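You operate a simulated robot arm through the tools that you are given. There is no shell and no other tool. Be economical: measure what you need, move in short steps, check, and stop when the job is done.

The job below is to be done with a simulated two-armed robot. You get a single attempt, and the scene is never put back.

TASK
Put the charge tin marked "No. 3" from the steel table on top of the spare sprocket and the charge tin labelled "No. 5" in the dust pan. Put the yellow tray on the test bench shelf. Any order will do. Set down upright: charge tin.

It is judged by the outcome, as a careful person would: the job done as asked, and still so three seconds after it is handed in. It fails if anything else is knocked over, pushed out of place, dropped, spilled or broken.

THE ROBOT
Two 7-joint arms with fingered hands on one trunk, on a base that drives. Base frame: it is fixed to the floor where the robot stands at the start and does not move with it; the origin is under the middle of the robot, x ahead of it, y to its left, z up. Lengths are in m, angles in degrees, forces in N, time in s.
The left shoulder is at the start at [0.021, 0.208, 1.198], the right one opposite. Places, roughly: test bench shelf [1.3, -3.5, 0.2]; yellow tray [1, -0.75, 0.75]. Payload 5 kg a hand.
The tool frame of a hand sits at the grasp point between the pads (the TCP): z along the fingers, y along the line on which they close. The tips reach 0.048 m beyond it. Largest opening 0.16 m; the body of the gripper starts 0.056 m behind the TCP. The gripper is a hand of 4 fingers: y runs from the thumb to the fingers, the wrist lies at [-0.026, -0.142, -0.252] in the tool frame, and closing takes about 1.5 s.
Orientation is told as [roll, pitch, yaw] about the base's x, y, z axes, in that order, counted from this pose: with the fingers straight down and the wrist toward the robot, the tool's x, y and z point along [0, 1, 0], [1, 0, 0] and [0, 0, -1] of the base frame.

THE INTERFACE
- The arms move only by the tool move_arm. It takes "left_increments", "right_increments" or both (then of equal length, played together; a hand with none holds still); each is a list of rows, each a list of 3 entries, a list of its own where there are three numbers: the shift along the tool's x, y, z in cm, then the turn, a rotation vector about the tool's x, y, z in degrees, then the closure, from 0 (fully open) to 1 (shut). In form: [[[dx, dy, dz], [ax, ay, az], jaw], ...]. A call has 1 to 10 rows; each row shifts and turns the commanded pose from where the row before left it, along the tool's axes as they then stand. Each row takes 0.2 s and may step no farther than 0.05 m and 8.6 degrees from the row before; otherwise, or with a gripper value out of range, the whole call is refused. A pose out of reach is approached as far as the arm can. The call stops where the force on the tool passes 40 N (or 10 N more than at its start, if that is more) or the arm is blocked; 0.2 s more then pass. Each finger travels about 0.108 m/s and halts on what it meets, pressing with about 32 N; the grip force reading is that of the motor and also rises with nothing between the fingers. The clock runs only during rows and for 0.2 s after the last one: add rows that do not move to give the fingers time. It gives the time, the measured TCP pose, the force on the tool (base axes), the opening and the grip force at its end, in the units of the frame above (readings bear some noise), with the torque about the TCP (base axes, N m) and any sound that the robot's microphone picked up, and new pictures: "show" is both (left out), scene, wrist or none (wrist: the cameras of the hands that moved).
- Cameras (640 x 400 px; columns grow to the right, rows downward): "scene" is now at [0.0864, -0.0207, 1.3728]; the picture's right is [-0.25, -0.97, 0.00], its down [-0.67, 0.18, -0.72] and it looks along [0.69, -0.18, -0.70] (base axes); focal length 251 px, centre (320, 200). "left" rides on the left gripper at [-0.087, -0.133, -0.189] in its tool frame; the picture's right is [-0.83, -0.26, 0.49], its down [0.51, -0.71, 0.49] and it looks along [0.22, 0.66, 0.72] (tool axes); focal length 238 px, centre (320, 200). "right" rides on the right gripper at [0.087, -0.133, -0.189] in its tool frame; the picture's right is [-0.83, 0.26, -0.49], its down [-0.51, -0.71, 0.49] and it looks along [-0.22, 0.66, 0.72] (tool axes); focal length 238 px, centre (320, 200). There is no depth. A picture from a camera that has moved, and an enlarged one, comes with that camera's place and axes in the base frame and with its lens.
- move_column(by): slides the trunk up (or, below 0, down) by that many m; the arms and the scene camera ride with it, the base frame stays. It gives what a move gives, with no picture.
- steer(legs): drives the robot by 1 to 6 legs, each [ahead, left, turn to the left] in m, m and degrees, along the robot's own axes; the way and the turn of a leg run together, so that a leg with both is an arc; at most 1.5 m and 180 degrees a leg. The arms and the cameras ride along, it lands a little off, and it stops where it bumps. It gives what a move gives, and a new picture of the scene camera.
- grasp_type(shape, hand): the hand has 4 fingers and takes this shape, open, in about a second: jaw (thumb against the fingers, like two jaws); tri (thumb and two fingers); tip (a fingertip pinch); poke (one finger out to press); point (the index stretched); flat (the hand flat); cup (the hand cupped); fist (a fist). The gripper value then closes the fingers along that shape, each until it touches; the sizes above hold for jaw. It gives what a move gives, with no picture.
- aim_head(pan, tilt): turns the head with the scene camera to pan (to the left, within 86 degrees either way) and tilt (down, from -29 to 69), counted from straight ahead of the robot. It gives what a move gives, and a new picture of the scene camera.
- zoom(camera, box): a new picture of the part [left, top, right, bottom] of that camera's present view, enlarged. The clock stands still meanwhile.
- sign_off(): hands the job in; it is judged then, once.

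Work in short steps. Places have to be worked out from the pictures, the camera data and where the tool is seen: move nearer, look again, correct. Check each grasp and each placing, and mend what went wrong. You have 165 turns and 260 pictures in all, those below and enlarged ones among them. Open the grippers and draw the arms clear of the work before you hand the job in, unless the task says otherwise; then end with one line.

The tools are called after "Emit:" by a JSON object that holds its "method" and its "body". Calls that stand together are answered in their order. move_arm: Moves the arms, as the interface text tells. Its arguments: {"type":"object","properties":{"left_increments":{"type":"array","items":{"type":"array"}},"right_increments":{"type":"array","items":{"type":"array"}},"show":{"type":"string","enum":["both","scene","wrist","none"]}},"required":[]} The other tools are called the same way: move_column (by) slides the trunk up or down; grasp_type (shape, hand) gives the hand a shape; steer (legs) drives the base; aim_head (pan, tilt) turns the head that bears the scene camera; zoom (camera, box) takes an enlarged picture of a part of a camera's view; sign_off () hands the job in.

At the start:

```text
clock: 0.0
left_tcp_pos: [0.7317, 0.0446, 0.9751]
left_tool_rot: [-0.1, 0.0, -0.1]
left_ft_force: [-0.2, -0.3, 0.3]
left_ft_torque: [0.02, 0.02, -0.02]
left_grip_width: 0.1596
left_finger_force: 0.1
left_shape: jaw
right_tcp_pos: [0.602, -0.5714, 1.015]
right_tool_rot: [0.0, -0.1, 0.0]
right_ft_force: [0.8, -0.3, 0.6]
right_ft_torque: [0.01, 0.01, 0.01]
right_grip_width: 0.1594
right_finger_force: 0.0
right_shape: jaw
trunk travel left (down, up): [-0.2, 0.49]
robot x, y, heading: [-0.0019, 0.0037, 0.1]
head pan, tilt: [-14.6, 44.1]
```

scene: 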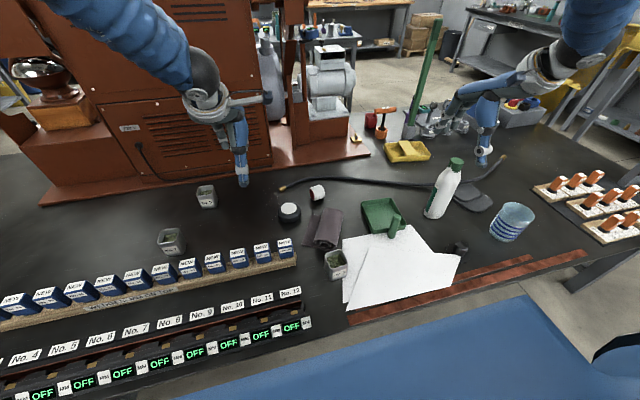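
right: 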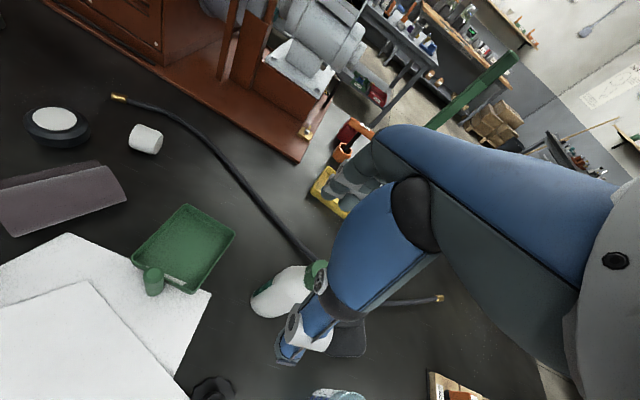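
left: 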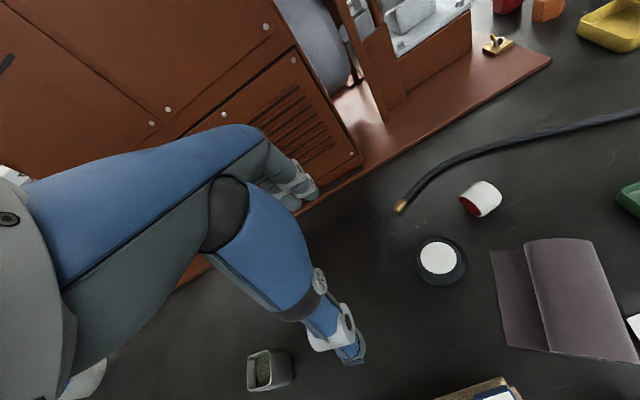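

I'll begin by enlarging the areas with the tins, the pan and the tray, to read labels.

Emit:
{"method": "zoom", "body": {"camera": "scene", "box": [140, 160, 360, 298]}}

Emit:
{"method": "zoom", "body": {"camera": "scene", "box": [320, 90, 540, 228]}}

```text
2.90 times, centred on (250, 229) of scene
camera zoom: at [0.0864, -0.0207, 1.3728], right [-0.25, -0.97, 0.0], down [-0.67, 0.18, -0.72], along [0.69, -0.18, -0.7], focal length 727 px, centre (523, 116)
```

zoom: 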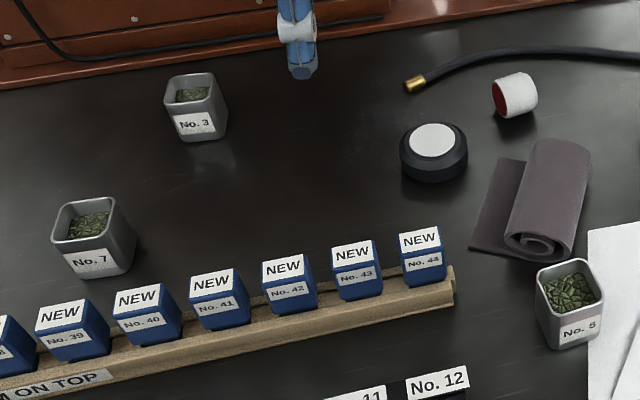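

```text
2.90 times, centred on (430, 159) of scene
camera zoom: at [0.0864, -0.0207, 1.3728], right [-0.25, -0.97, 0.0], down [-0.67, 0.18, -0.72], along [0.69, -0.18, -0.7], focal length 727 px, centre (1, 319)
```

zoom: 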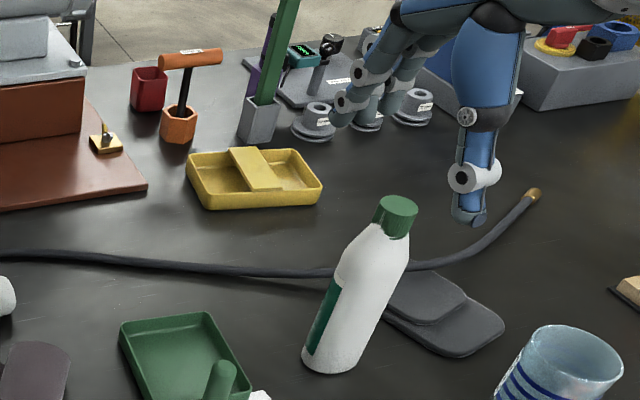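

The three tins here read No. 3, No. 7 and No. 5. I don't see a sprocket yet, so I look around with the head.

Emit:
{"method": "aim_head", "body": {"pan": -50, "tilt": 30}}

Emit:
{"method": "aim_head", "body": {"pan": 35, "tilt": 40}}

Emit:
{"method": "aim_head", "body": {"pan": -15, "tilt": 10}}

```text
clock: 1.0
left_tcp_pos: [0.7317, 0.0448, 0.9754]
left_tool_rot: [0.0, 0.0, 0.0]
left_ft_force: [0.4, 0.8, -0.3]
left_ft_torque: [0.02, 0.01, 0.0]
left_grip_width: 0.1596
left_finger_force: 0.0
left_shape: jaw
right_tcp_pos: [0.6015, -0.5711, 1.0142]
right_tool_rot: [0.1, 0.0, 0.0]
right_ft_force: [0.0, 0.4, 0.4]
right_ft_torque: [-0.03, -0.01, -0.01]
right_grip_width: 0.1595
right_finger_force: 0.0
right_shape: jaw
trunk travel left (down, up): [-0.2, 0.49]
robot x, y, heading: [-0.0002, -0.0008, -0.1]
head pan, tilt: [-50.0, 30.0]
camera scene: at [0.0652, -0.0692, 1.3942], right [-0.77, -0.64, 0.0], down [-0.32, 0.38, -0.87], along [0.56, -0.66, -0.5], focal length 251 px, centre (320, 200)
```

scene: 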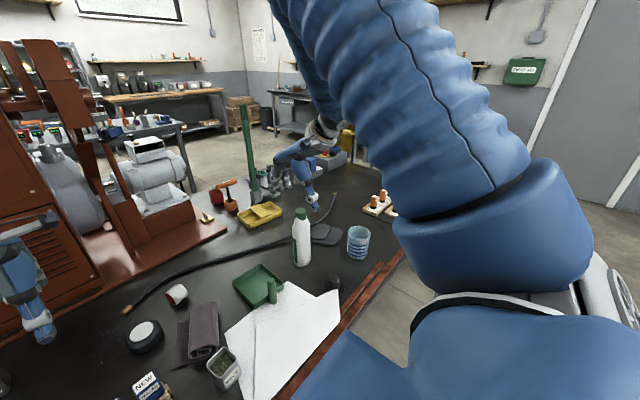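

```text
clock: 2.6
left_tcp_pos: [0.7325, 0.0451, 0.9764]
left_tool_rot: [0.0, 0.0, 0.0]
left_ft_force: [0.8, 0.0, -0.5]
left_ft_torque: [0.0, -0.06, 0.0]
left_grip_width: 0.1597
left_finger_force: 0.1
left_shape: jaw
right_tcp_pos: [0.6023, -0.5707, 1.0147]
right_tool_rot: [0.1, 0.0, 0.0]
right_ft_force: [-0.5, 0.2, 0.5]
right_ft_torque: [-0.02, -0.01, -0.01]
right_grip_width: 0.1598
right_finger_force: 0.0
right_shape: jaw
trunk travel left (down, up): [-0.2, 0.49]
robot x, y, heading: [0.0021, -0.0009, 0.3]
head pan, tilt: [35.0, 40.0]
camera scene: at [0.0767, 0.0487, 1.3789], right [0.57, -0.82, 0.0], down [-0.53, -0.37, -0.77], along [0.63, 0.44, -0.64], focal length 251 px, centre (320, 200)
```

scene: 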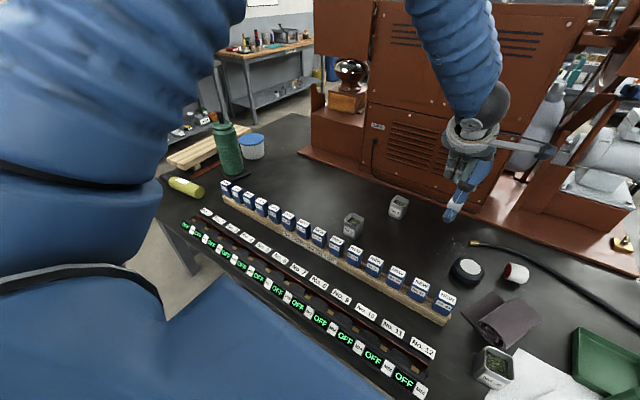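

```text
clock: 3.8
left_tcp_pos: [0.7332, 0.0457, 0.975]
left_tool_rot: [-0.1, 0.0, 0.0]
left_ft_force: [-0.4, 0.3, 0.3]
left_ft_torque: [-0.02, 0.01, 0.0]
left_grip_width: 0.1596
left_finger_force: 0.1
left_shape: jaw
right_tcp_pos: [0.6017, -0.5702, 1.0138]
right_tool_rot: [0.0, 0.1, -0.1]
right_ft_force: [-0.8, -0.5, 0.2]
right_ft_torque: [0.01, -0.01, 0.0]
right_grip_width: 0.1598
right_finger_force: 0.0
right_shape: jaw
trunk travel left (down, up): [-0.2, 0.49]
robot x, y, heading: [0.002, 0.0019, 0.1]
head pan, tilt: [-15.0, 10.0]
camera scene: at [0.0969, -0.024, 1.4265], right [-0.26, -0.97, 0.0], down [-0.17, 0.05, -0.98], along [0.95, -0.25, -0.17], focal length 251 px, centre (320, 200)
```

scene: 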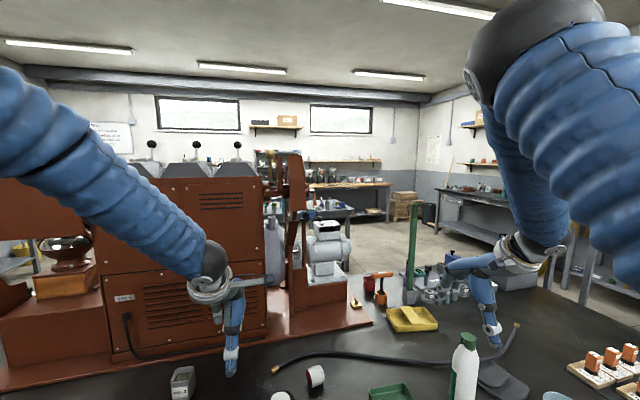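

I return the head to look at the right-hand part of the table and enlarge the candidates for the sprocket.

Emit:
{"method": "aim_head", "body": {"pan": -25, "tilt": 50}}

Emit:
{"method": "zoom", "body": {"camera": "scene", "box": [330, 120, 490, 220]}}

Emit:
{"method": "zoom", "body": {"camera": "scene", "box": [200, 120, 360, 220]}}

```text
clock: 4.8
left_tcp_pos: [0.7313, 0.0456, 0.975]
left_tool_rot: [0.0, 0.0, 0.0]
left_ft_force: [0.6, -0.1, 0.6]
left_ft_torque: [-0.02, -0.04, -0.02]
left_grip_width: 0.1598
left_finger_force: 0.0
left_shape: jaw
right_tcp_pos: [0.6018, -0.5708, 1.0151]
right_tool_rot: [0.0, 0.0, -0.1]
right_ft_force: [0.3, -0.1, -0.4]
right_ft_torque: [0.04, 0.01, 0.0]
right_grip_width: 0.1598
right_finger_force: 0.1
right_shape: jaw
trunk travel left (down, up): [-0.2, 0.49]
robot x, y, heading: [0.0001, 0.0003, -0.1]
head pan, tilt: [-25.0, 50.0]
camera scene: at [0.0769, -0.0326, 1.3648], right [-0.42, -0.91, 0.0], down [-0.69, 0.32, -0.64], along [0.58, -0.27, -0.77], focal length 251 px, centre (320, 200)
```

scene: 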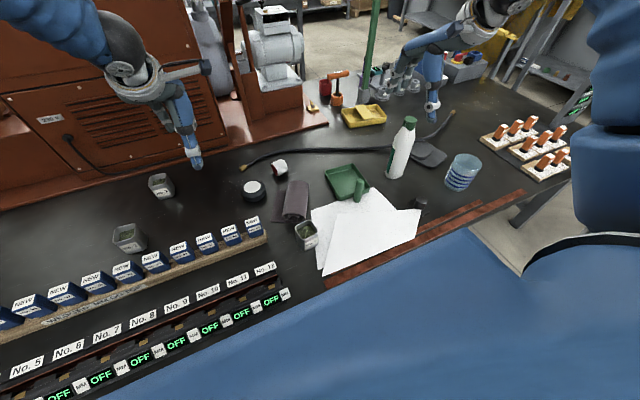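

```text
4.00 times, centred on (410, 170) of scene
camera zoom: at [0.0769, -0.0326, 1.3648], right [-0.42, -0.91, 0.0], down [-0.69, 0.32, -0.64], along [0.58, -0.27, -0.77], focal length 1004 px, centre (-40, 320)
```

zoom: 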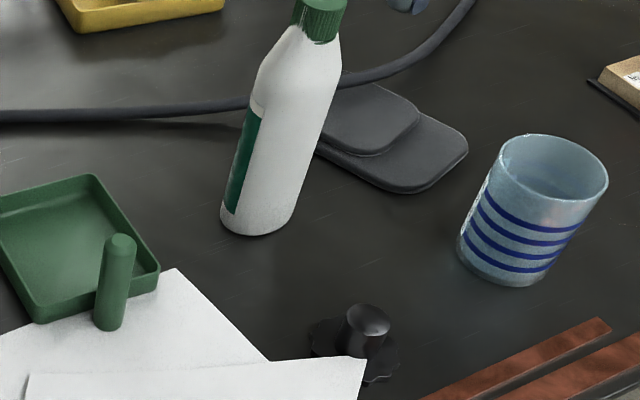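

```text
4.00 times, centred on (280, 170) of scene
camera zoom: at [0.0769, -0.0326, 1.3648], right [-0.42, -0.91, 0.0], down [-0.69, 0.32, -0.64], along [0.58, -0.27, -0.77], focal length 1004 px, centre (480, 320)
```

zoom: 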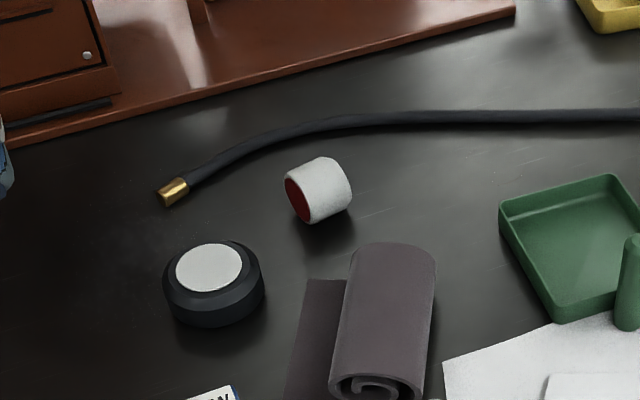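

The black toothed wheel with a hub, beside the paper, is probably the sprocket. I draw the right hand back to see it with the wrist camera.

Emit:
{"method": "move_arm", "body": {"right_increments": [[[0, -4.5, 0], [0, 0, 0], 0], [[0, -4.5, 0], [0, 0, 0], 0], [[0, -4.5, 0], [0, 0, 0], 0], [[0, -4.5, 0], [0, 0, 0], 0], [[0, -4, 0], [0, 0, 0], 0]], "show": "wrist"}}

```text
clock: 6.0
left_tcp_pos: [0.7309, 0.0457, 0.9767]
left_tool_rot: [0.0, -0.1, 0.0]
left_ft_force: [-0.7, 1.0, 1.4]
left_ft_torque: [-0.01, -0.09, 0.0]
left_grip_width: 0.1601
left_finger_force: 0.1
left_shape: jaw
right_tcp_pos: [0.3807, -0.5681, 1.016]
right_tool_rot: [0.1, -0.1, 0.1]
right_ft_force: [-1.5, -0.4, -0.3]
right_ft_torque: [0.0, -0.11, -0.01]
right_grip_width: 0.1599
right_finger_force: 0.1
right_shape: jaw
trunk travel left (down, up): [-0.2, 0.49]
robot x, y, heading: [0.0018, 0.0038, -0.1]
head pan, tilt: [-25.0, 50.0]
camera right: at [0.2477, -0.483, 1.2044], right [0.26, -0.83, 0.49], down [-0.71, -0.51, -0.49], along [0.66, -0.22, -0.72], focal length 238 px, centre (320, 200)
```

right: 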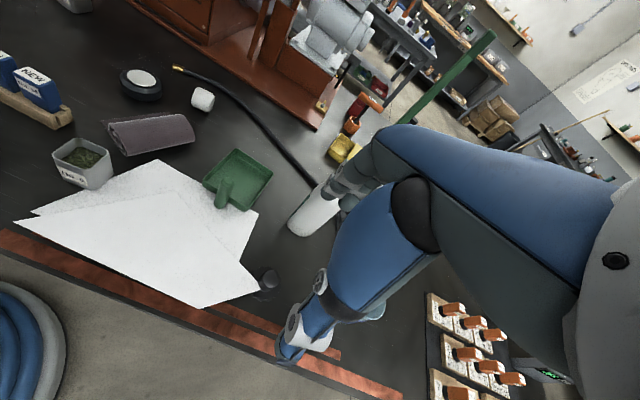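

Emit:
{"method": "zoom", "body": {"camera": "right", "box": [200, 220, 328, 300]}}

Emit:
{"method": "zoom", "body": {"camera": "right", "box": [20, 90, 292, 260]}}

```text
5.00 times, centred on (264, 260) of right
camera zoom: at [0.2477, -0.483, 1.2044], right [0.26, -0.83, 0.49], down [-0.71, -0.51, -0.49], along [0.66, -0.22, -0.72], focal length 1192 px, centre (600, -100)
```

zoom: 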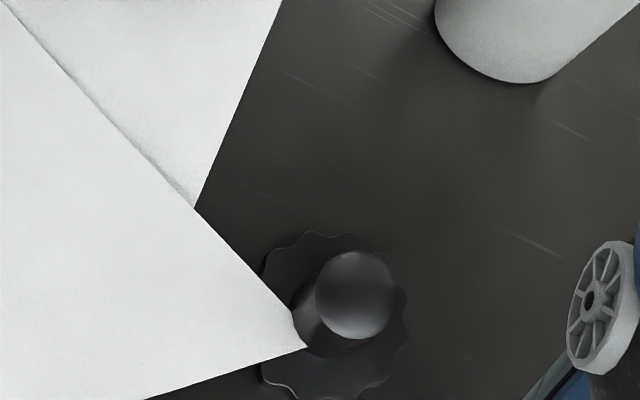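

```text
2.35 times, centred on (156, 175) of right
camera zoom: at [0.2477, -0.483, 1.2044], right [0.26, -0.83, 0.49], down [-0.71, -0.51, -0.49], along [0.66, -0.22, -0.72], focal length 561 px, centre (706, 259)
```

zoom: 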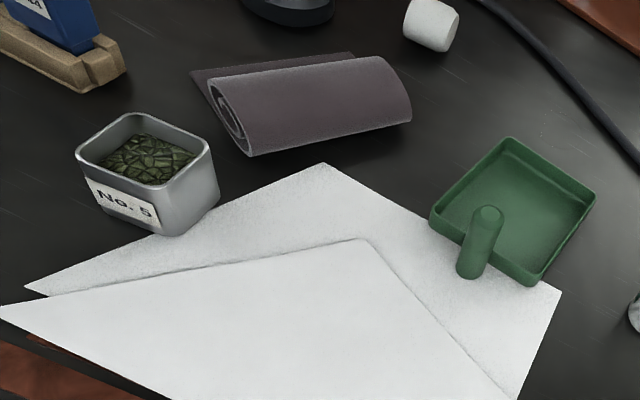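

The sprocket's hub is at about (0.444, -0.599), top near z 0.685; tin No. 5 at about (0.481, -0.174), turned about 7°, about 5.5 cm wide. I bring the right hand above tin No. 5, partly closed because the cloth roll lies close behind it.

Emit:
{"method": "move_arm", "body": {"right_increments": [[[4.38, 1.0, 0], [0, 0, 0], 0], [[4.38, 1.0, 0], [0, 0, 0], 0], [[4.38, 1.0, 0], [0, 0, 0], 0], [[4.38, 1.0, 0], [0, 0, 0], 0.375], [[4.38, 1.0, 0], [0, 0, 0], 0.375], [[4.38, 1.0, 0], [0, 0, 0], 0.375], [[4.38, 1.0, 0], [0, 0, 0], 0.375], [[4.38, 1.0, 0], [0, 0, 0], 0.375], [[4.38, 1.0, 0], [0, 0, 0], 0.375], [[0, 0, 4], [0, 0, -7.5], 0.375]]}}

```text
clock: 8.2
left_tcp_pos: [0.7334, 0.0437, 0.9744]
left_tool_rot: [0.2, 0.2, -0.1]
left_ft_force: [1.0, -0.5, -0.9]
left_ft_torque: [0.1, 0.12, -0.03]
left_grip_width: 0.1596
left_finger_force: 0.0
left_shape: jaw
right_tcp_pos: [0.5163, -0.198, 0.9818]
right_tool_rot: [0.1, 0.1, 7.5]
right_ft_force: [1.5, -0.4, -0.8]
right_ft_torque: [0.08, 0.17, 0.04]
right_grip_width: 0.1002
right_finger_force: 0.1
right_shape: jaw
right hand out of reach, approached as far as the arm can: row 3, 4, 5, 6
trunk travel left (down, up): [-0.2, 0.49]
robot x, y, heading: [-0.0023, -0.0017, 0.2]
head pan, tilt: [-25.0, 50.0]
camera scene: at [0.0794, -0.0341, 1.3644], right [-0.42, -0.91, 0.0], down [-0.7, 0.32, -0.64], along [0.58, -0.27, -0.77], focal length 251 px, centre (320, 200)
camera right: at [0.3731, -0.1311, 1.1708], right [0.37, -0.79, 0.48], down [-0.64, -0.59, -0.49], along [0.68, -0.13, -0.72], focal length 238 px, centre (320, 200)
```

scene: 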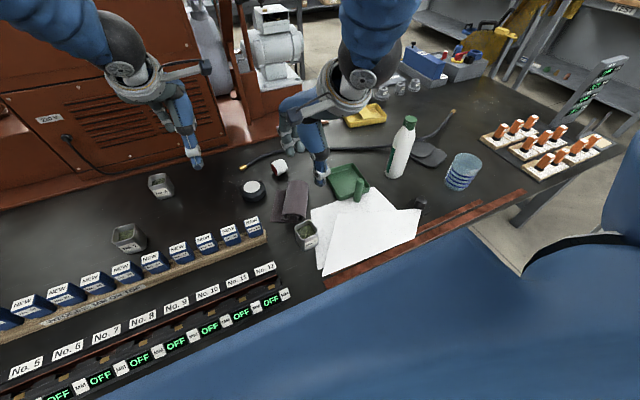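
right: 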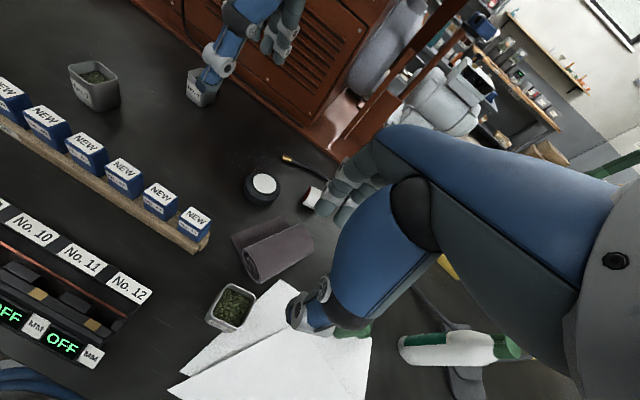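

Refined from this view, tin No. 5 is at about (0.479, -0.172). I shift over it and go down to z ≈ 0.82.

Emit:
{"method": "move_arm", "body": {"right_increments": [[[1.5, -1.65, 3], [0, 0, 0], 0.375], [[1.5, -1.65, 3], [0, 0, 0], 0.375], [[0, 0, 4], [0, 0, 0], 0.375], [[0, 0, 4], [0, 0, 0], 0.375], [[0, 0, 2], [0, 0, 0], 0.375]]}}

```text
clock: 9.4
left_tcp_pos: [0.7332, 0.0446, 0.9745]
left_tool_rot: [0.0, 0.1, 0.0]
left_ft_force: [-0.5, -0.8, -0.5]
left_ft_torque: [-0.01, 0.03, 0.01]
left_grip_width: 0.1595
left_finger_force: 0.1
left_shape: jaw
right_tcp_pos: [0.4839, -0.1699, 0.8223]
right_tool_rot: [0.0, 0.0, 7.5]
right_ft_force: [1.5, -0.3, -0.4]
right_ft_torque: [0.01, 0.04, 0.02]
right_grip_width: 0.1
right_finger_force: 0.1
right_shape: jaw
right hand out of reach, approached as far as the arm can: row 2
trunk travel left (down, up): [-0.2, 0.49]
robot x, y, heading: [0.0022, -0.0008, -0.0]
head pan, tilt: [-25.0, 50.0]
camera scene: at [0.0772, -0.0327, 1.3647], right [-0.42, -0.91, 0.0], down [-0.69, 0.32, -0.64], along [0.58, -0.27, -0.77], focal length 251 px, centre (320, 200)
camera right: at [0.3392, -0.102, 1.0116], right [0.36, -0.79, 0.49], down [-0.64, -0.59, -0.49], along [0.68, -0.13, -0.72], focal length 238 px, centre (320, 200)
```

scene: 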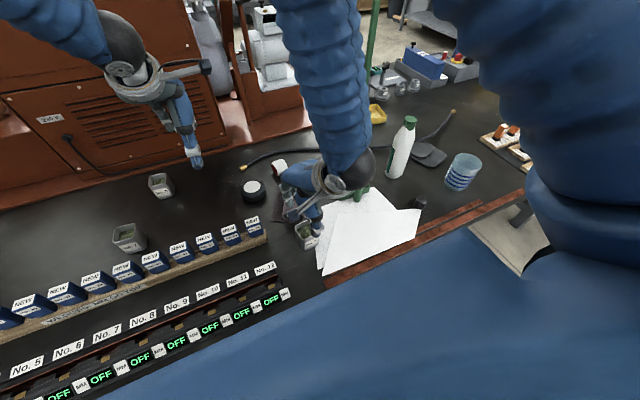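
right: 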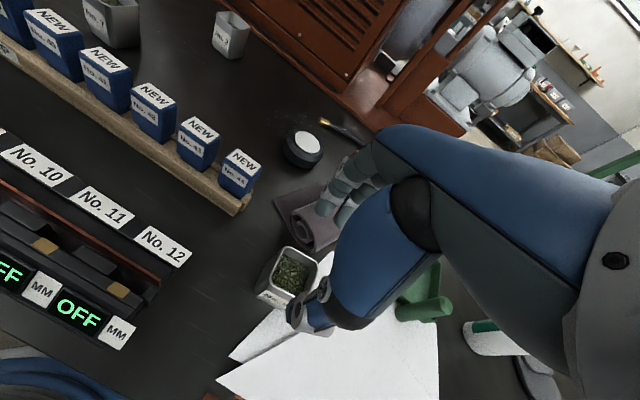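

Tin centre reads (0.476, -0.173) while the TCP is at (0.484, -0.170). I correct and lower to z ≈ 0.755 for a check.

Emit:
{"method": "move_arm", "body": {"right_increments": [[[-0.2, -0.8, 2], [0, 0, 0], 0.375], [[0, 0, 2.5], [0, 0, 0], 0.375], [[0, 0, 2], [0, 0, 0], 0.375]]}}

Emit:
{"method": "zoom", "body": {"camera": "right", "box": [220, 160, 420, 285]}}

Emit:
{"method": "zoom", "body": {"camera": "scene", "box": [240, 160, 400, 260]}}

```text
clock: 10.2
left_tcp_pos: [0.7316, 0.0439, 0.9733]
left_tool_rot: [0.1, 0.0, 0.0]
left_ft_force: [0.1, -0.6, -0.1]
left_ft_torque: [0.07, 0.02, 0.01]
left_grip_width: 0.1596
left_finger_force: 0.0
left_shape: jaw
right_tcp_pos: [0.4711, -0.1718, 0.7601]
right_tool_rot: [0.0, 0.0, 7.5]
right_ft_force: [-0.1, 0.3, 0.5]
right_ft_torque: [0.03, 0.04, 0.0]
right_grip_width: 0.1002
right_finger_force: 0.1
right_shape: jaw
trunk travel left (down, up): [-0.2, 0.49]
robot x, y, heading: [0.0004, -0.001, 0.2]
head pan, tilt: [-25.0, 50.0]
camera scene: at [0.0774, -0.0328, 1.3646], right [-0.42, -0.91, 0.0], down [-0.69, 0.32, -0.64], along [0.58, -0.27, -0.77], focal length 251 px, centre (320, 200)
camera right: at [0.3292, -0.1037, 0.9481], right [0.36, -0.79, 0.49], down [-0.64, -0.59, -0.49], along [0.68, -0.13, -0.72], focal length 238 px, centre (320, 200)
```

scene: 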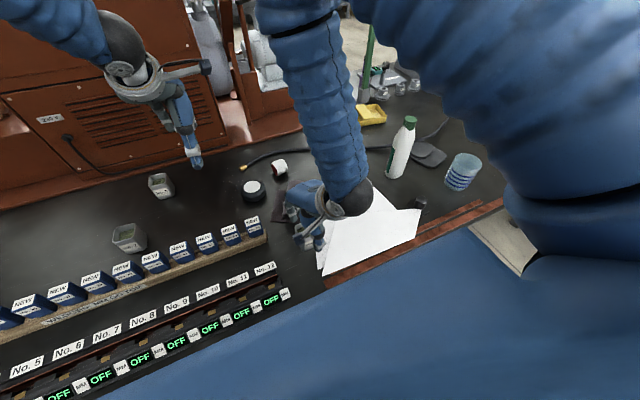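
right: 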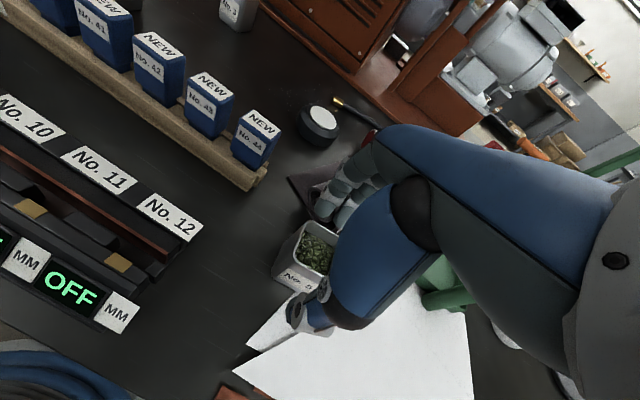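

```text
3.20 times, centred on (320, 222) of right
camera zoom: at [0.3292, -0.1037, 0.9481], right [0.36, -0.79, 0.49], down [-0.64, -0.59, -0.49], along [0.68, -0.13, -0.72], focal length 763 px, centre (320, 128)
```

zoom: 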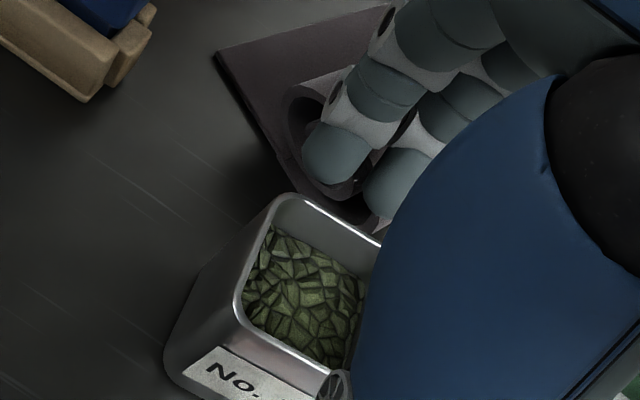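

```text
4.00 times, centred on (320, 210) of scene
camera zoom: at [0.0774, -0.0328, 1.3646], right [-0.42, -0.91, 0.0], down [-0.69, 0.32, -0.64], along [0.58, -0.27, -0.77], focal length 1004 px, centre (320, 160)
```

zoom: 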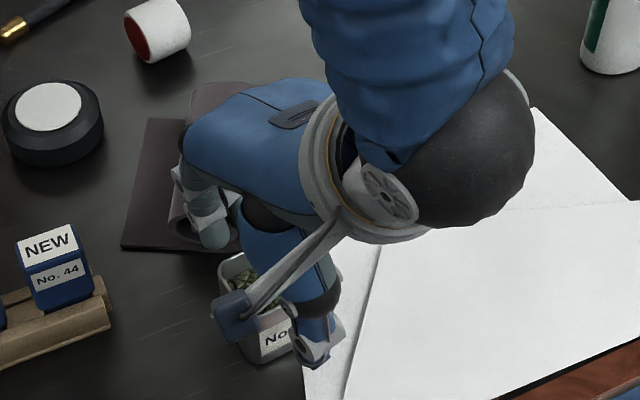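

The fingers straddle the tin, clear of the cloth roll by 1–2 cm. I lower to z ≈ 0.717 and close.

Emit:
{"method": "move_arm", "body": {"right_increments": [[[0, 0, 2.2], [0, 0, 0], 0.375], [[0, 0, 2.1], [0, 0, 0], 0.375], [[0, 0, 0], [0, 0, 0], 0.375]]}}

Emit:
{"method": "zoom", "body": {"camera": "right", "box": [220, 150, 420, 275]}}

```text
clock: 10.7
left_tcp_pos: [0.7307, 0.0449, 0.9761]
left_tool_rot: [0.0, -0.2, 0.0]
left_ft_force: [0.3, 0.5, -0.2]
left_ft_torque: [0.0, -0.06, 0.02]
left_grip_width: 0.16
left_finger_force: 0.1
left_shape: jaw
right_tcp_pos: [0.4737, -0.1701, 0.7415]
right_tool_rot: [0.2, -0.6, 7.5]
right_ft_force: [-11.2, 0.9, 20.5]
right_ft_torque: [-0.23, -1.37, -0.12]
right_grip_width: 0.0977
right_finger_force: 0.0
right_shape: jaw
trunk travel left (down, up): [-0.2, 0.49]
robot x, y, heading: [-0.0, -0.0027, -0.0]
head pan, tilt: [-25.0, 50.0]
stopped in row 2 (right hand): the force on the tool passed its limit (the readings are from after the stop); the commanded pose is now the measured one
camera scene: at [0.0746, -0.0321, 1.3651], right [-0.42, -0.91, 0.0], down [-0.69, 0.32, -0.64], along [0.58, -0.27, -0.77], focal length 251 px, centre (320, 200)
camera right: at [0.3279, -0.103, 0.9277], right [0.36, -0.79, 0.49], down [-0.63, -0.59, -0.5], along [0.69, -0.13, -0.72], focal length 238 px, centre (320, 200)
```

scene: 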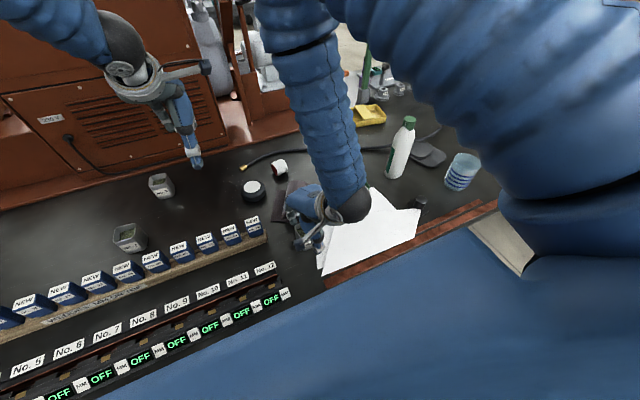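
right: 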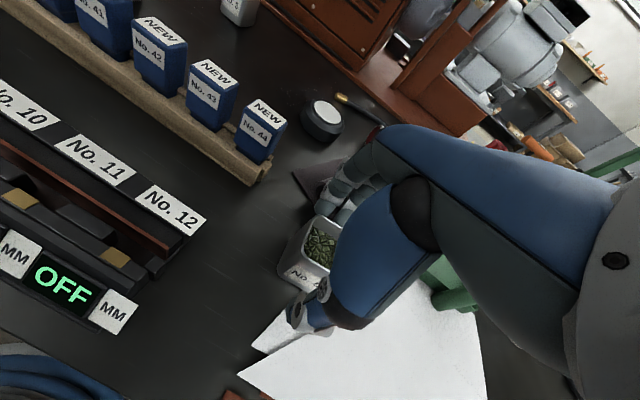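

```text
3.20 times, centred on (320, 212) of right
camera zoom: at [0.3279, -0.103, 0.9277], right [0.36, -0.79, 0.49], down [-0.63, -0.59, -0.5], along [0.69, -0.13, -0.72], focal length 763 px, centre (320, 160)
```

zoom: 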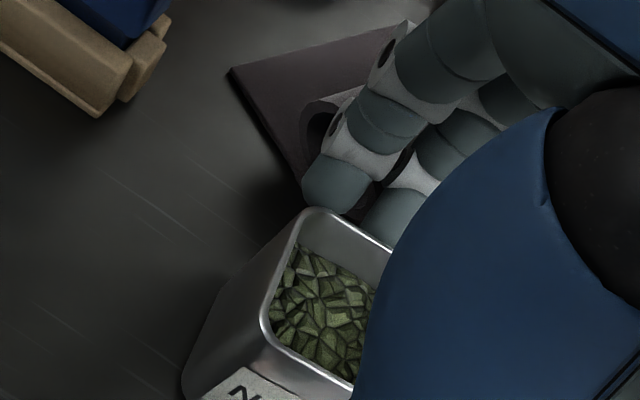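

The fingers pressed on the cloth roll. I lift off and turn the hand about 90° so it grips the tin's free left and right sides instead.

Emit:
{"method": "move_arm", "body": {"right_increments": [[[0, 0, -4.5], [0, 0, 0], 0.375], [[0, 0, -4.5], [0, 0, 0], 0.375], [[0, 0, -4], [0, 0, -8.5], 0.375], [[0, 0, 0], [0, 0, -8.5], 0.375], [[0, 0, 0], [0, 0, -8.5], 0.375], [[0, 0, 0], [0, 0, -8.5], 0.375], [[0, 0, 0], [0, 0, -8.5], 0.375], [[0, 0, 0], [0, 0, -8.5], 0.375], [[0, 0, 0], [0, 0, -8.5], 0.375], [[0, 0, 0], [0, 0, -8.5], 0.375]], "show": "none"}}

Emit:
{"method": "move_arm", "body": {"right_increments": [[[0, 0, 0], [0, 0, -8.5], 0.3], [[0, 0, 0], [0, 0, -8.5], 0.3], [[0, 0, 0], [0, 0, -5], 0.3], [[0, 0, 0], [0, 0, 0], 0.3]]}}

```text
clock: 12.9
left_tcp_pos: [0.7322, 0.0433, 0.9741]
left_tool_rot: [0.1, 0.0, -0.1]
left_ft_force: [-0.3, -1.9, 0.4]
left_ft_torque: [0.17, -0.02, 0.06]
left_grip_width: 0.1595
left_finger_force: 0.0
left_shape: jaw
right_tcp_pos: [0.4742, -0.1733, 0.8693]
right_tool_rot: [-0.5, -0.3, 75.6]
right_ft_force: [-0.4, -0.1, 0.4]
right_ft_torque: [0.04, -0.02, 0.02]
right_grip_width: 0.1002
right_finger_force: 0.1
right_shape: jaw
trunk travel left (down, up): [-0.2, 0.49]
robot x, y, heading: [-0.0013, -0.0025, 0.1]
head pan, tilt: [-25.0, 50.0]
```

```text
clock: 13.9
left_tcp_pos: [0.7316, 0.0466, 0.9753]
left_tool_rot: [0.0, 0.1, 0.1]
left_ft_force: [0.3, 0.4, 0.8]
left_ft_torque: [-0.03, -0.01, -0.01]
left_grip_width: 0.1598
left_finger_force: 0.1
left_shape: jaw
right_tcp_pos: [0.4737, -0.1702, 0.868]
right_tool_rot: [-0.4, -0.1, 97.7]
right_ft_force: [0.3, 0.5, 0.3]
right_ft_torque: [-0.01, -0.03, 0.03]
right_grip_width: 0.1115
right_finger_force: 0.0
right_shape: jaw
trunk travel left (down, up): [-0.2, 0.49]
robot x, y, heading: [-0.0041, -0.0003, 0.1]
head pan, tilt: [-25.0, 50.0]
camera scene: at [0.0765, -0.0323, 1.3647], right [-0.42, -0.91, 0.0], down [-0.69, 0.32, -0.64], along [0.58, -0.27, -0.77], focal length 251 px, centre (320, 200)
camera right: at [0.4024, -0.3151, 1.0567], right [0.79, 0.37, 0.49], down [0.6, -0.63, -0.49], along [0.14, 0.68, -0.72], focal length 238 px, centre (320, 200)
```

scene: 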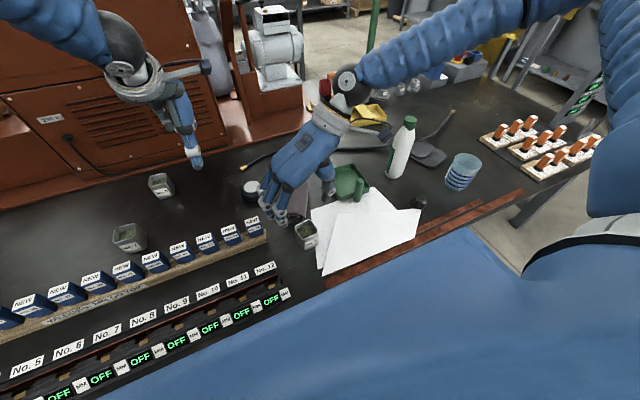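
right: 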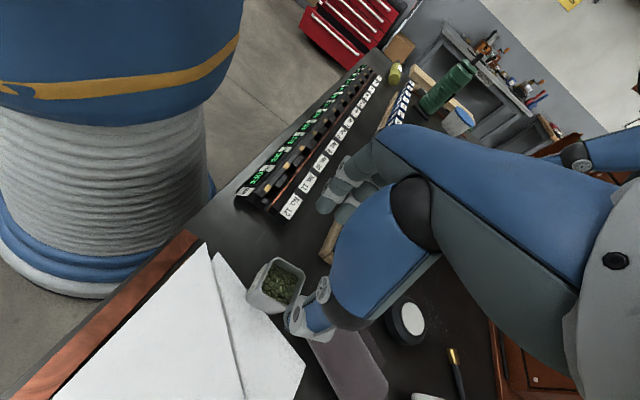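

I enlarge the view to locate the tin precisely from this side.

Emit:
{"method": "zoom", "body": {"camera": "right", "box": [220, 230, 348, 310]}}

Emit:
{"method": "zoom", "body": {"camera": "scene", "box": [256, 180, 384, 260]}}

```text
5.00 times, centred on (284, 270) of right
camera zoom: at [0.4024, -0.3151, 1.0567], right [0.79, 0.37, 0.49], down [0.6, -0.63, -0.49], along [0.14, 0.68, -0.72], focal length 1192 px, centre (500, -150)
```

zoom: 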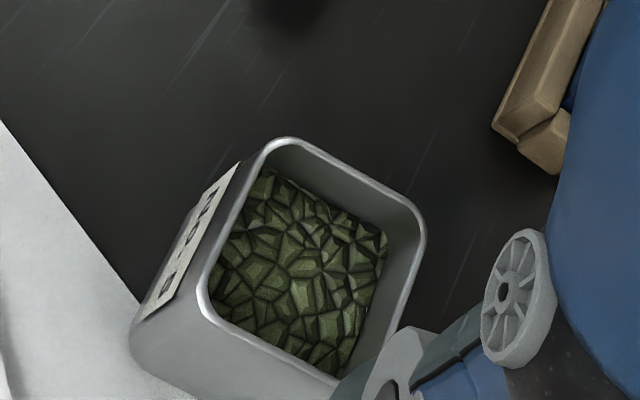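

```text
5.00 times, centred on (320, 220) of scene
camera zoom: at [0.0765, -0.0323, 1.3647], right [-0.42, -0.91, 0.0], down [-0.69, 0.32, -0.64], along [0.58, -0.27, -0.77], focal length 1255 px, centre (320, 100)
```

zoom: 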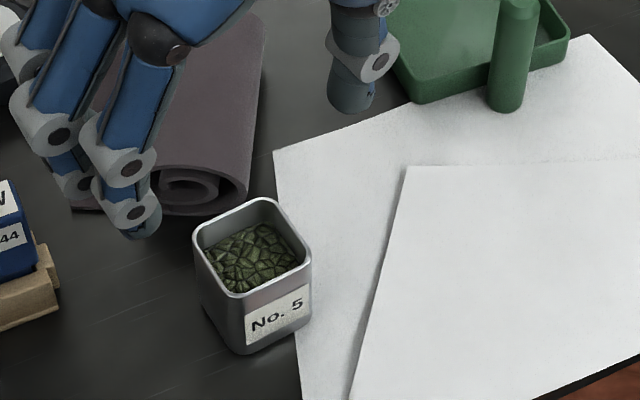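

Tin centre is (0.480, -0.173); I make a small correction and go down to z ≈ 0.74, watching the force.

Emit:
{"method": "move_arm", "body": {"right_increments": [[[-0.5, -0.35, 3], [0, 0, 0], 0.3], [[0, 0, 3.5], [0, 0, 0], 0.3], [[0, 0, 3], [0, 0, 0], 0.3], [[0, 0, 3], [0, 0, 0], 0.3], [[0, 0, 0], [0, 0, 0], 0.3]]}}

Emit:
{"method": "zoom", "body": {"camera": "right", "box": [220, 150, 420, 275]}}

Emit:
{"method": "zoom", "body": {"camera": "scene", "box": [256, 180, 384, 260]}}

```text
clock: 15.1
left_tcp_pos: [0.7318, 0.0452, 0.9762]
left_tool_rot: [0.1, 0.0, 0.0]
left_ft_force: [0.6, -0.2, 0.2]
left_ft_torque: [0.03, -0.02, 0.01]
left_grip_width: 0.1597
left_finger_force: 0.0
left_shape: jaw
right_tcp_pos: [0.4805, -0.1736, 0.7442]
right_tool_rot: [-0.6, -0.1, 97.5]
right_ft_force: [-0.5, 0.3, 0.3]
right_ft_torque: [-0.02, -0.02, 0.0]
right_grip_width: 0.1117
right_finger_force: 0.1
right_shape: jaw
trunk travel left (down, up): [-0.2, 0.49]
robot x, y, heading: [-0.0019, -0.0004, 0.1]
head pan, tilt: [-25.0, 50.0]
camera scene: at [0.0764, -0.0324, 1.3648], right [-0.42, -0.91, 0.0], down [-0.69, 0.32, -0.64], along [0.58, -0.27, -0.77], focal length 251 px, centre (320, 200)
camera right: at [0.4084, -0.3185, 0.9315], right [0.79, 0.36, 0.49], down [0.6, -0.64, -0.49], along [0.14, 0.68, -0.72], focal length 238 px, centre (320, 200)
```

scene: 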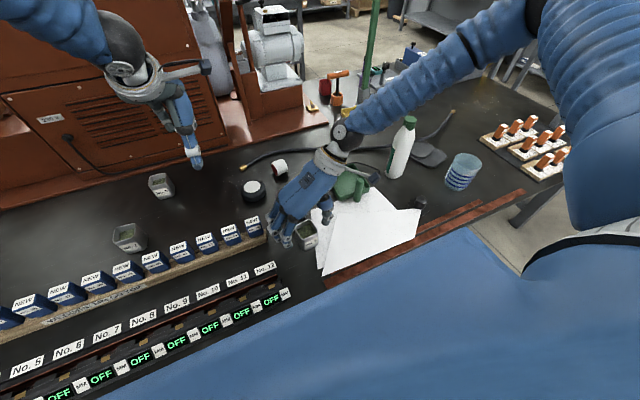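
right: 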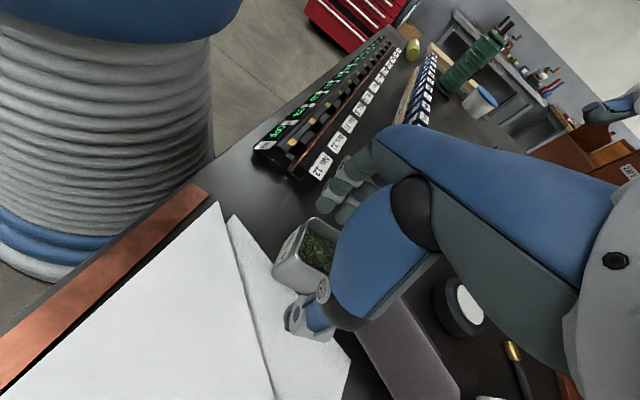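

```text
3.20 times, centred on (320, 212) of right
camera zoom: at [0.4084, -0.3185, 0.9315], right [0.79, 0.36, 0.49], down [0.6, -0.64, -0.49], along [0.14, 0.68, -0.72], focal length 763 px, centre (320, 160)
```

zoom: 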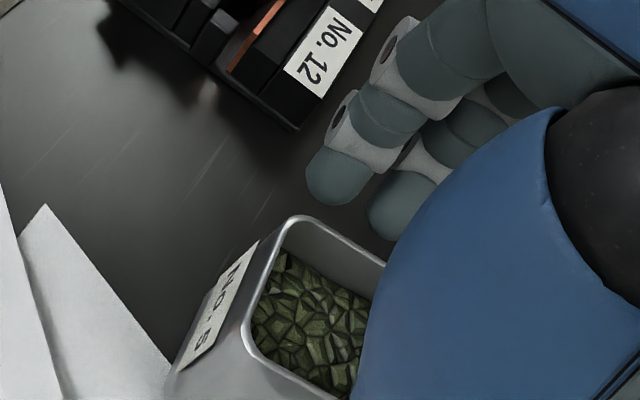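

```text
5.00 times, centred on (320, 220) of scene
camera zoom: at [0.0764, -0.0324, 1.3648], right [-0.42, -0.91, 0.0], down [-0.69, 0.32, -0.64], along [0.58, -0.27, -0.77], focal length 1255 px, centre (320, 100)
```

zoom: 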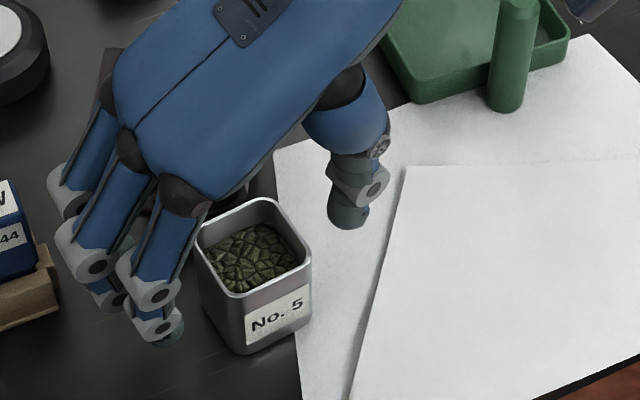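

Straddling cleanly. I lower 2.3 cm more and close.

Emit:
{"method": "move_arm", "body": {"right_increments": [[[0, 0, 2.3], [0, 0, 0], 0.3], [[0, 0, 0], [0, 0, 0], 0.3], [[0, 0, 0], [0, 0, 0], 0.8], [[0, 0, 0], [0, 0, 0], 0.8], [[0, 0, 0], [0, 0, 0], 0.8], [[0, 0, 0], [0, 0, 0], 0.8], [[0, 0, 0], [0, 0, 0], 0.8]]}}

Emit:
{"method": "zoom", "body": {"camera": "right", "box": [220, 150, 420, 275]}}

```text
clock: 16.7
left_tcp_pos: [0.7311, 0.0443, 0.9746]
left_tool_rot: [0.0, 0.0, 0.1]
left_ft_force: [0.0, -0.8, -0.1]
left_ft_torque: [0.01, 0.01, 0.0]
left_grip_width: 0.1598
left_finger_force: 0.1
left_shape: jaw
right_tcp_pos: [0.4801, -0.1737, 0.7208]
right_tool_rot: [-0.7, -0.2, 97.5]
right_ft_force: [0.1, -0.2, -0.1]
right_ft_torque: [0.0, 0.03, 0.0]
right_grip_width: 0.0529
right_finger_force: 31.4
right_shape: jaw
trunk travel left (down, up): [-0.2, 0.49]
robot x, y, heading: [0.0012, 0.0003, 0.0]
head pan, tilt: [-25.0, 50.0]
camera scene: at [0.0768, -0.0325, 1.3647], right [-0.42, -0.91, 0.0], down [-0.69, 0.32, -0.64], along [0.58, -0.27, -0.77], focal length 251 px, centre (320, 200)
camera right: at [0.4088, -0.318, 0.9085], right [0.79, 0.36, 0.49], down [0.6, -0.64, -0.49], along [0.14, 0.68, -0.72], focal length 238 px, centre (320, 200)
```

scene: 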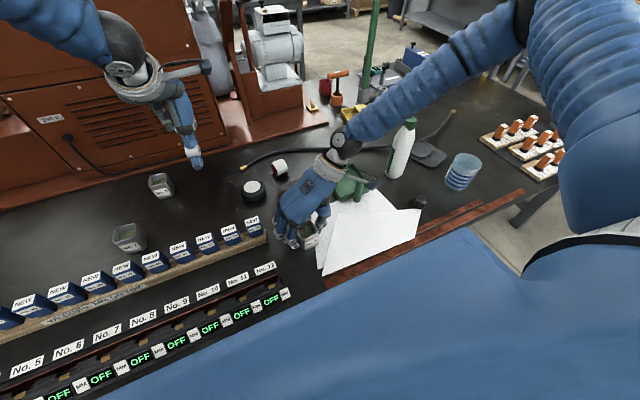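
right: 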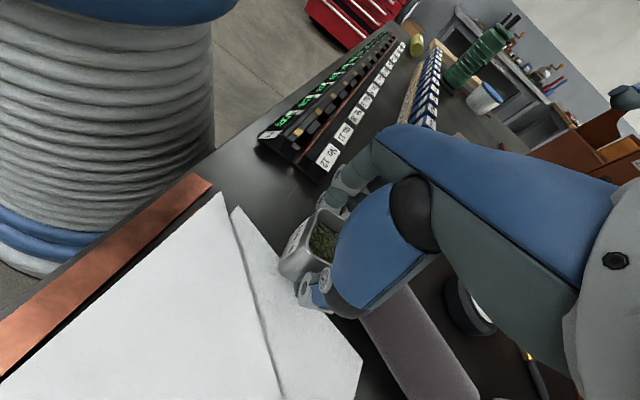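

```text
3.20 times, centred on (320, 212) of right
camera zoom: at [0.4088, -0.318, 0.9085], right [0.79, 0.36, 0.49], down [0.6, -0.64, -0.49], along [0.14, 0.68, -0.72], focal length 763 px, centre (320, 160)
```

zoom: 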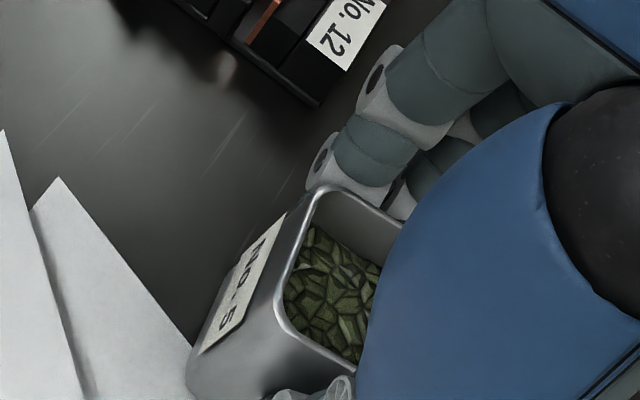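

Grip is good (0.053 m). But the white bottle stands right next to the pan on the right hand's side, and the pan has an upright handle, so the right hand would be cramped there. I release the tin where it stands and use the left hand, which comes from the free side.

Emit:
{"method": "move_arm", "body": {"right_increments": [[[0, 0, 0], [0, 0, 0], 0.5], [[0, 0, 0], [0, 0, 0], 0.3], [[0, 0, 0], [0, 0, 0], 0.3], [[0, 0, -3], [0, 0, 0], 0.3], [[0, 0, -4.5], [0, 0, 0], 0.3], [[0, 0, -4.5], [0, 0, 0], 0.3], [[0, 0, -4.5], [0, 0, 0], 0.2], [[0, 0, -4.5], [0, 0, 0], 0], [[0, 0, -4.5], [0, 0, 0], 0], [[0, 0, -4.5], [0, 0, 0], 0]], "show": "scene"}}

Emit:
{"method": "move_arm", "body": {"right_increments": [[[0, -4.5, 0], [0, 0, 8], 0], [[0, -4.5, 0], [0, 0, 8], 0], [[0, -4.5, 0], [0, 0, 8], 0], [[0, -4.5, 0], [0, 0, 8], 0], [[0, -4.5, 0], [0, 0, 8], 0], [[-1, -4.5, 0], [0, 0, 8], 0], [[-3, -3.5, 0], [0, 0, 0], 0], [[-4.5, -1.5, 0], [0, 0, 0], 0], [[-4.5, -1.5, 0], [0, 0, 0], 0], [[-4.5, 0, 0], [0, 0, 0], 0]], "show": "scene"}}

```text
clock: 18.9
left_tcp_pos: [0.732, 0.0458, 0.9751]
left_tool_rot: [0.0, -0.1, 0.1]
left_ft_force: [-0.2, 0.2, 0.1]
left_ft_torque: [-0.04, -0.01, -0.03]
left_grip_width: 0.1597
left_finger_force: 0.1
left_shape: jaw
right_tcp_pos: [0.4752, -0.1717, 1.0231]
right_tool_rot: [-0.4, 0.0, 97.6]
right_ft_force: [-0.3, 0.4, -0.4]
right_ft_torque: [-0.06, -0.08, 0.0]
right_grip_width: 0.1599
right_finger_force: 0.0
right_shape: jaw
trunk travel left (down, up): [-0.2, 0.49]
robot x, y, heading: [-0.0039, -0.0016, 0.2]
head pan, tilt: [-25.0, 50.0]
camera scene: at [0.0759, -0.0318, 1.3648], right [-0.42, -0.91, 0.0], down [-0.69, 0.32, -0.64], along [0.58, -0.27, -0.77], focal length 251 px, centre (320, 200)
```

scene: 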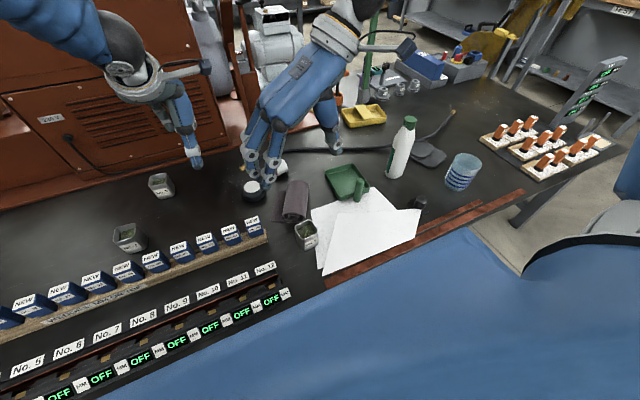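

```text
clock: 21.1
left_tcp_pos: [0.7329, 0.0432, 0.9731]
left_tool_rot: [-0.1, 0.2, -0.1]
left_ft_force: [-0.1, -0.2, -0.4]
left_ft_torque: [0.04, 0.05, 0.01]
left_grip_width: 0.1598
left_finger_force: 0.0
left_shape: jaw
right_tcp_pos: [0.5139, -0.5957, 1.0163]
right_tool_rot: [0.0, -0.5, 49.4]
right_ft_force: [0.3, -1.2, -1.1]
right_ft_torque: [0.15, 0.08, 0.01]
right_grip_width: 0.1599
right_finger_force: 0.0
right_shape: jaw
right hand out of reach, approached as far as the arm can: row 4
trunk travel left (down, up): [-0.2, 0.49]
robot x, y, heading: [0.001, 0.0018, -0.3]
head pan, tilt: [-25.0, 50.0]
camera scene: at [0.0777, -0.0336, 1.3646], right [-0.42, -0.91, 0.0], down [-0.69, 0.33, -0.64], along [0.58, -0.27, -0.77], focal length 251 px, centre (320, 200)
```

scene: 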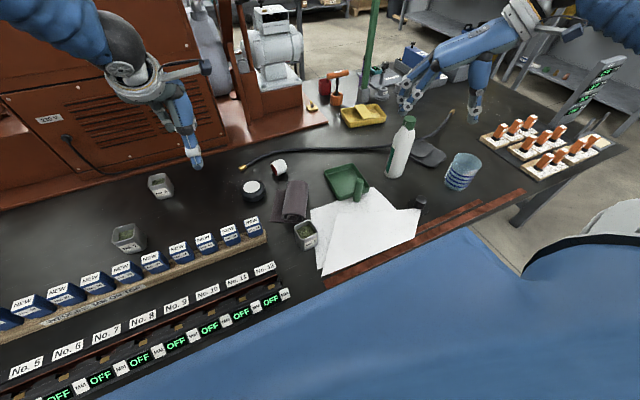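

Tin No. 5 still stands in place. Now I bring the left hand over and turn it so that its wrist lies to the left.

Emit:
{"method": "move_arm", "body": {"left_increments": [[[-3.1, -3.6, 0], [0, 0, 0], 0], [[-3.1, -3.6, 0], [0, 0, 0], 0], [[-3.1, -3.6, 0], [0, 0, 0], 0], [[-3.1, -3.6, 0], [0, 0, 0], 0], [[-3.1, -3.6, 0], [0, 0, 0], 0], [[-3.1, -3.6, 0], [0, 0, 0], 0], [[-3.1, -3.6, 0], [0, 0, 0], 0], [[0, 0, 0], [0, 0, 8.25], 0.3], [[0, 0, 0], [0, 0, 8.25], 0.3], [[0, 0, 0], [0, 0, 8.25], 0.3]], "show": "none"}}

Emit:
{"method": "move_arm", "body": {"left_increments": [[[0, 0, 0], [0, 0, 8.25], 0.3], [[0, 0, 0], [0, 0, 8.25], 0.3], [[0, 0, 0], [0, 0, 8.25], 0.3], [[0, 0, 0], [0, 0, 8.25], 0.3], [[0, 0, 0], [0, 0, 8.25], 0.3], [[0, 0, 0], [0, 0, 8.25], 0.3], [[0, 0, 0], [0, 0, 8.25], 0.3], [[0, 0, 0], [0, 0, 0], 0.3]]}}

```text
clock: 23.3
left_tcp_pos: [0.4799, -0.1714, 0.9751]
left_tool_rot: [0.0, 0.0, -24.9]
left_ft_force: [0.9, -0.9, -0.2]
left_ft_torque: [-0.09, -0.02, -0.04]
left_grip_width: 0.1124
left_finger_force: 0.1
left_shape: jaw
right_tcp_pos: [0.5146, -0.5929, 1.0187]
right_tool_rot: [-0.3, -0.5, 49.4]
right_ft_force: [0.8, 0.9, -0.3]
right_ft_torque: [-0.11, 0.03, 0.02]
right_grip_width: 0.1601
right_finger_force: 0.1
right_shape: jaw
trunk travel left (down, up): [-0.2, 0.49]
robot x, y, heading: [0.0018, 0.0031, 0.1]
head pan, tilt: [-25.0, 50.0]
```

```text
clock: 25.1
left_tcp_pos: [0.4797, -0.1729, 0.9744]
left_tool_rot: [0.0, 0.1, -82.7]
left_ft_force: [-0.4, 0.1, 0.6]
left_ft_torque: [0.03, -0.03, 0.0]
left_grip_width: 0.1123
left_finger_force: 0.1
left_shape: jaw
right_tcp_pos: [0.5134, -0.5924, 1.017]
right_tool_rot: [-0.2, -0.3, 49.5]
right_ft_force: [-1.2, 0.3, 0.7]
right_ft_torque: [0.01, -0.03, 0.02]
right_grip_width: 0.1596
right_finger_force: 0.0
right_shape: jaw
trunk travel left (down, up): [-0.2, 0.49]
robot x, y, heading: [0.0018, -0.0004, -0.3]
head pan, tilt: [-25.0, 50.0]
camera scene: at [0.0761, -0.033, 1.3648], right [-0.42, -0.91, 0.0], down [-0.69, 0.32, -0.64], along [0.58, -0.27, -0.77], focal length 251 px, centre (320, 200)
camera left: at [0.3759, -0.0512, 1.1638], right [-0.86, 0.15, -0.49], down [0.41, 0.77, -0.49], along [0.3, -0.62, -0.72], focal length 238 px, centre (320, 200)
```

scene: 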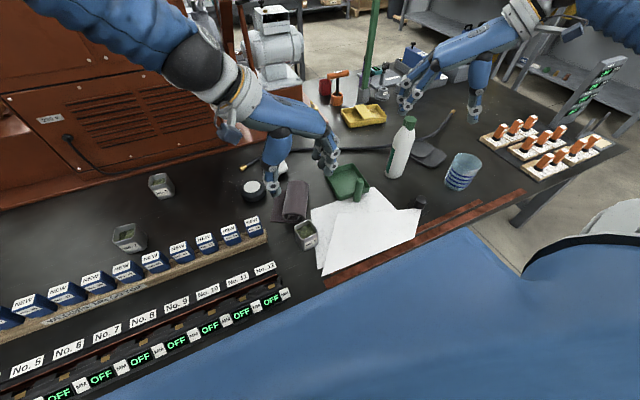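
left: 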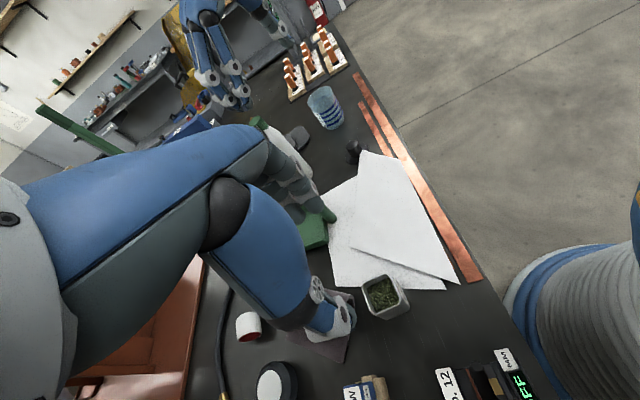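

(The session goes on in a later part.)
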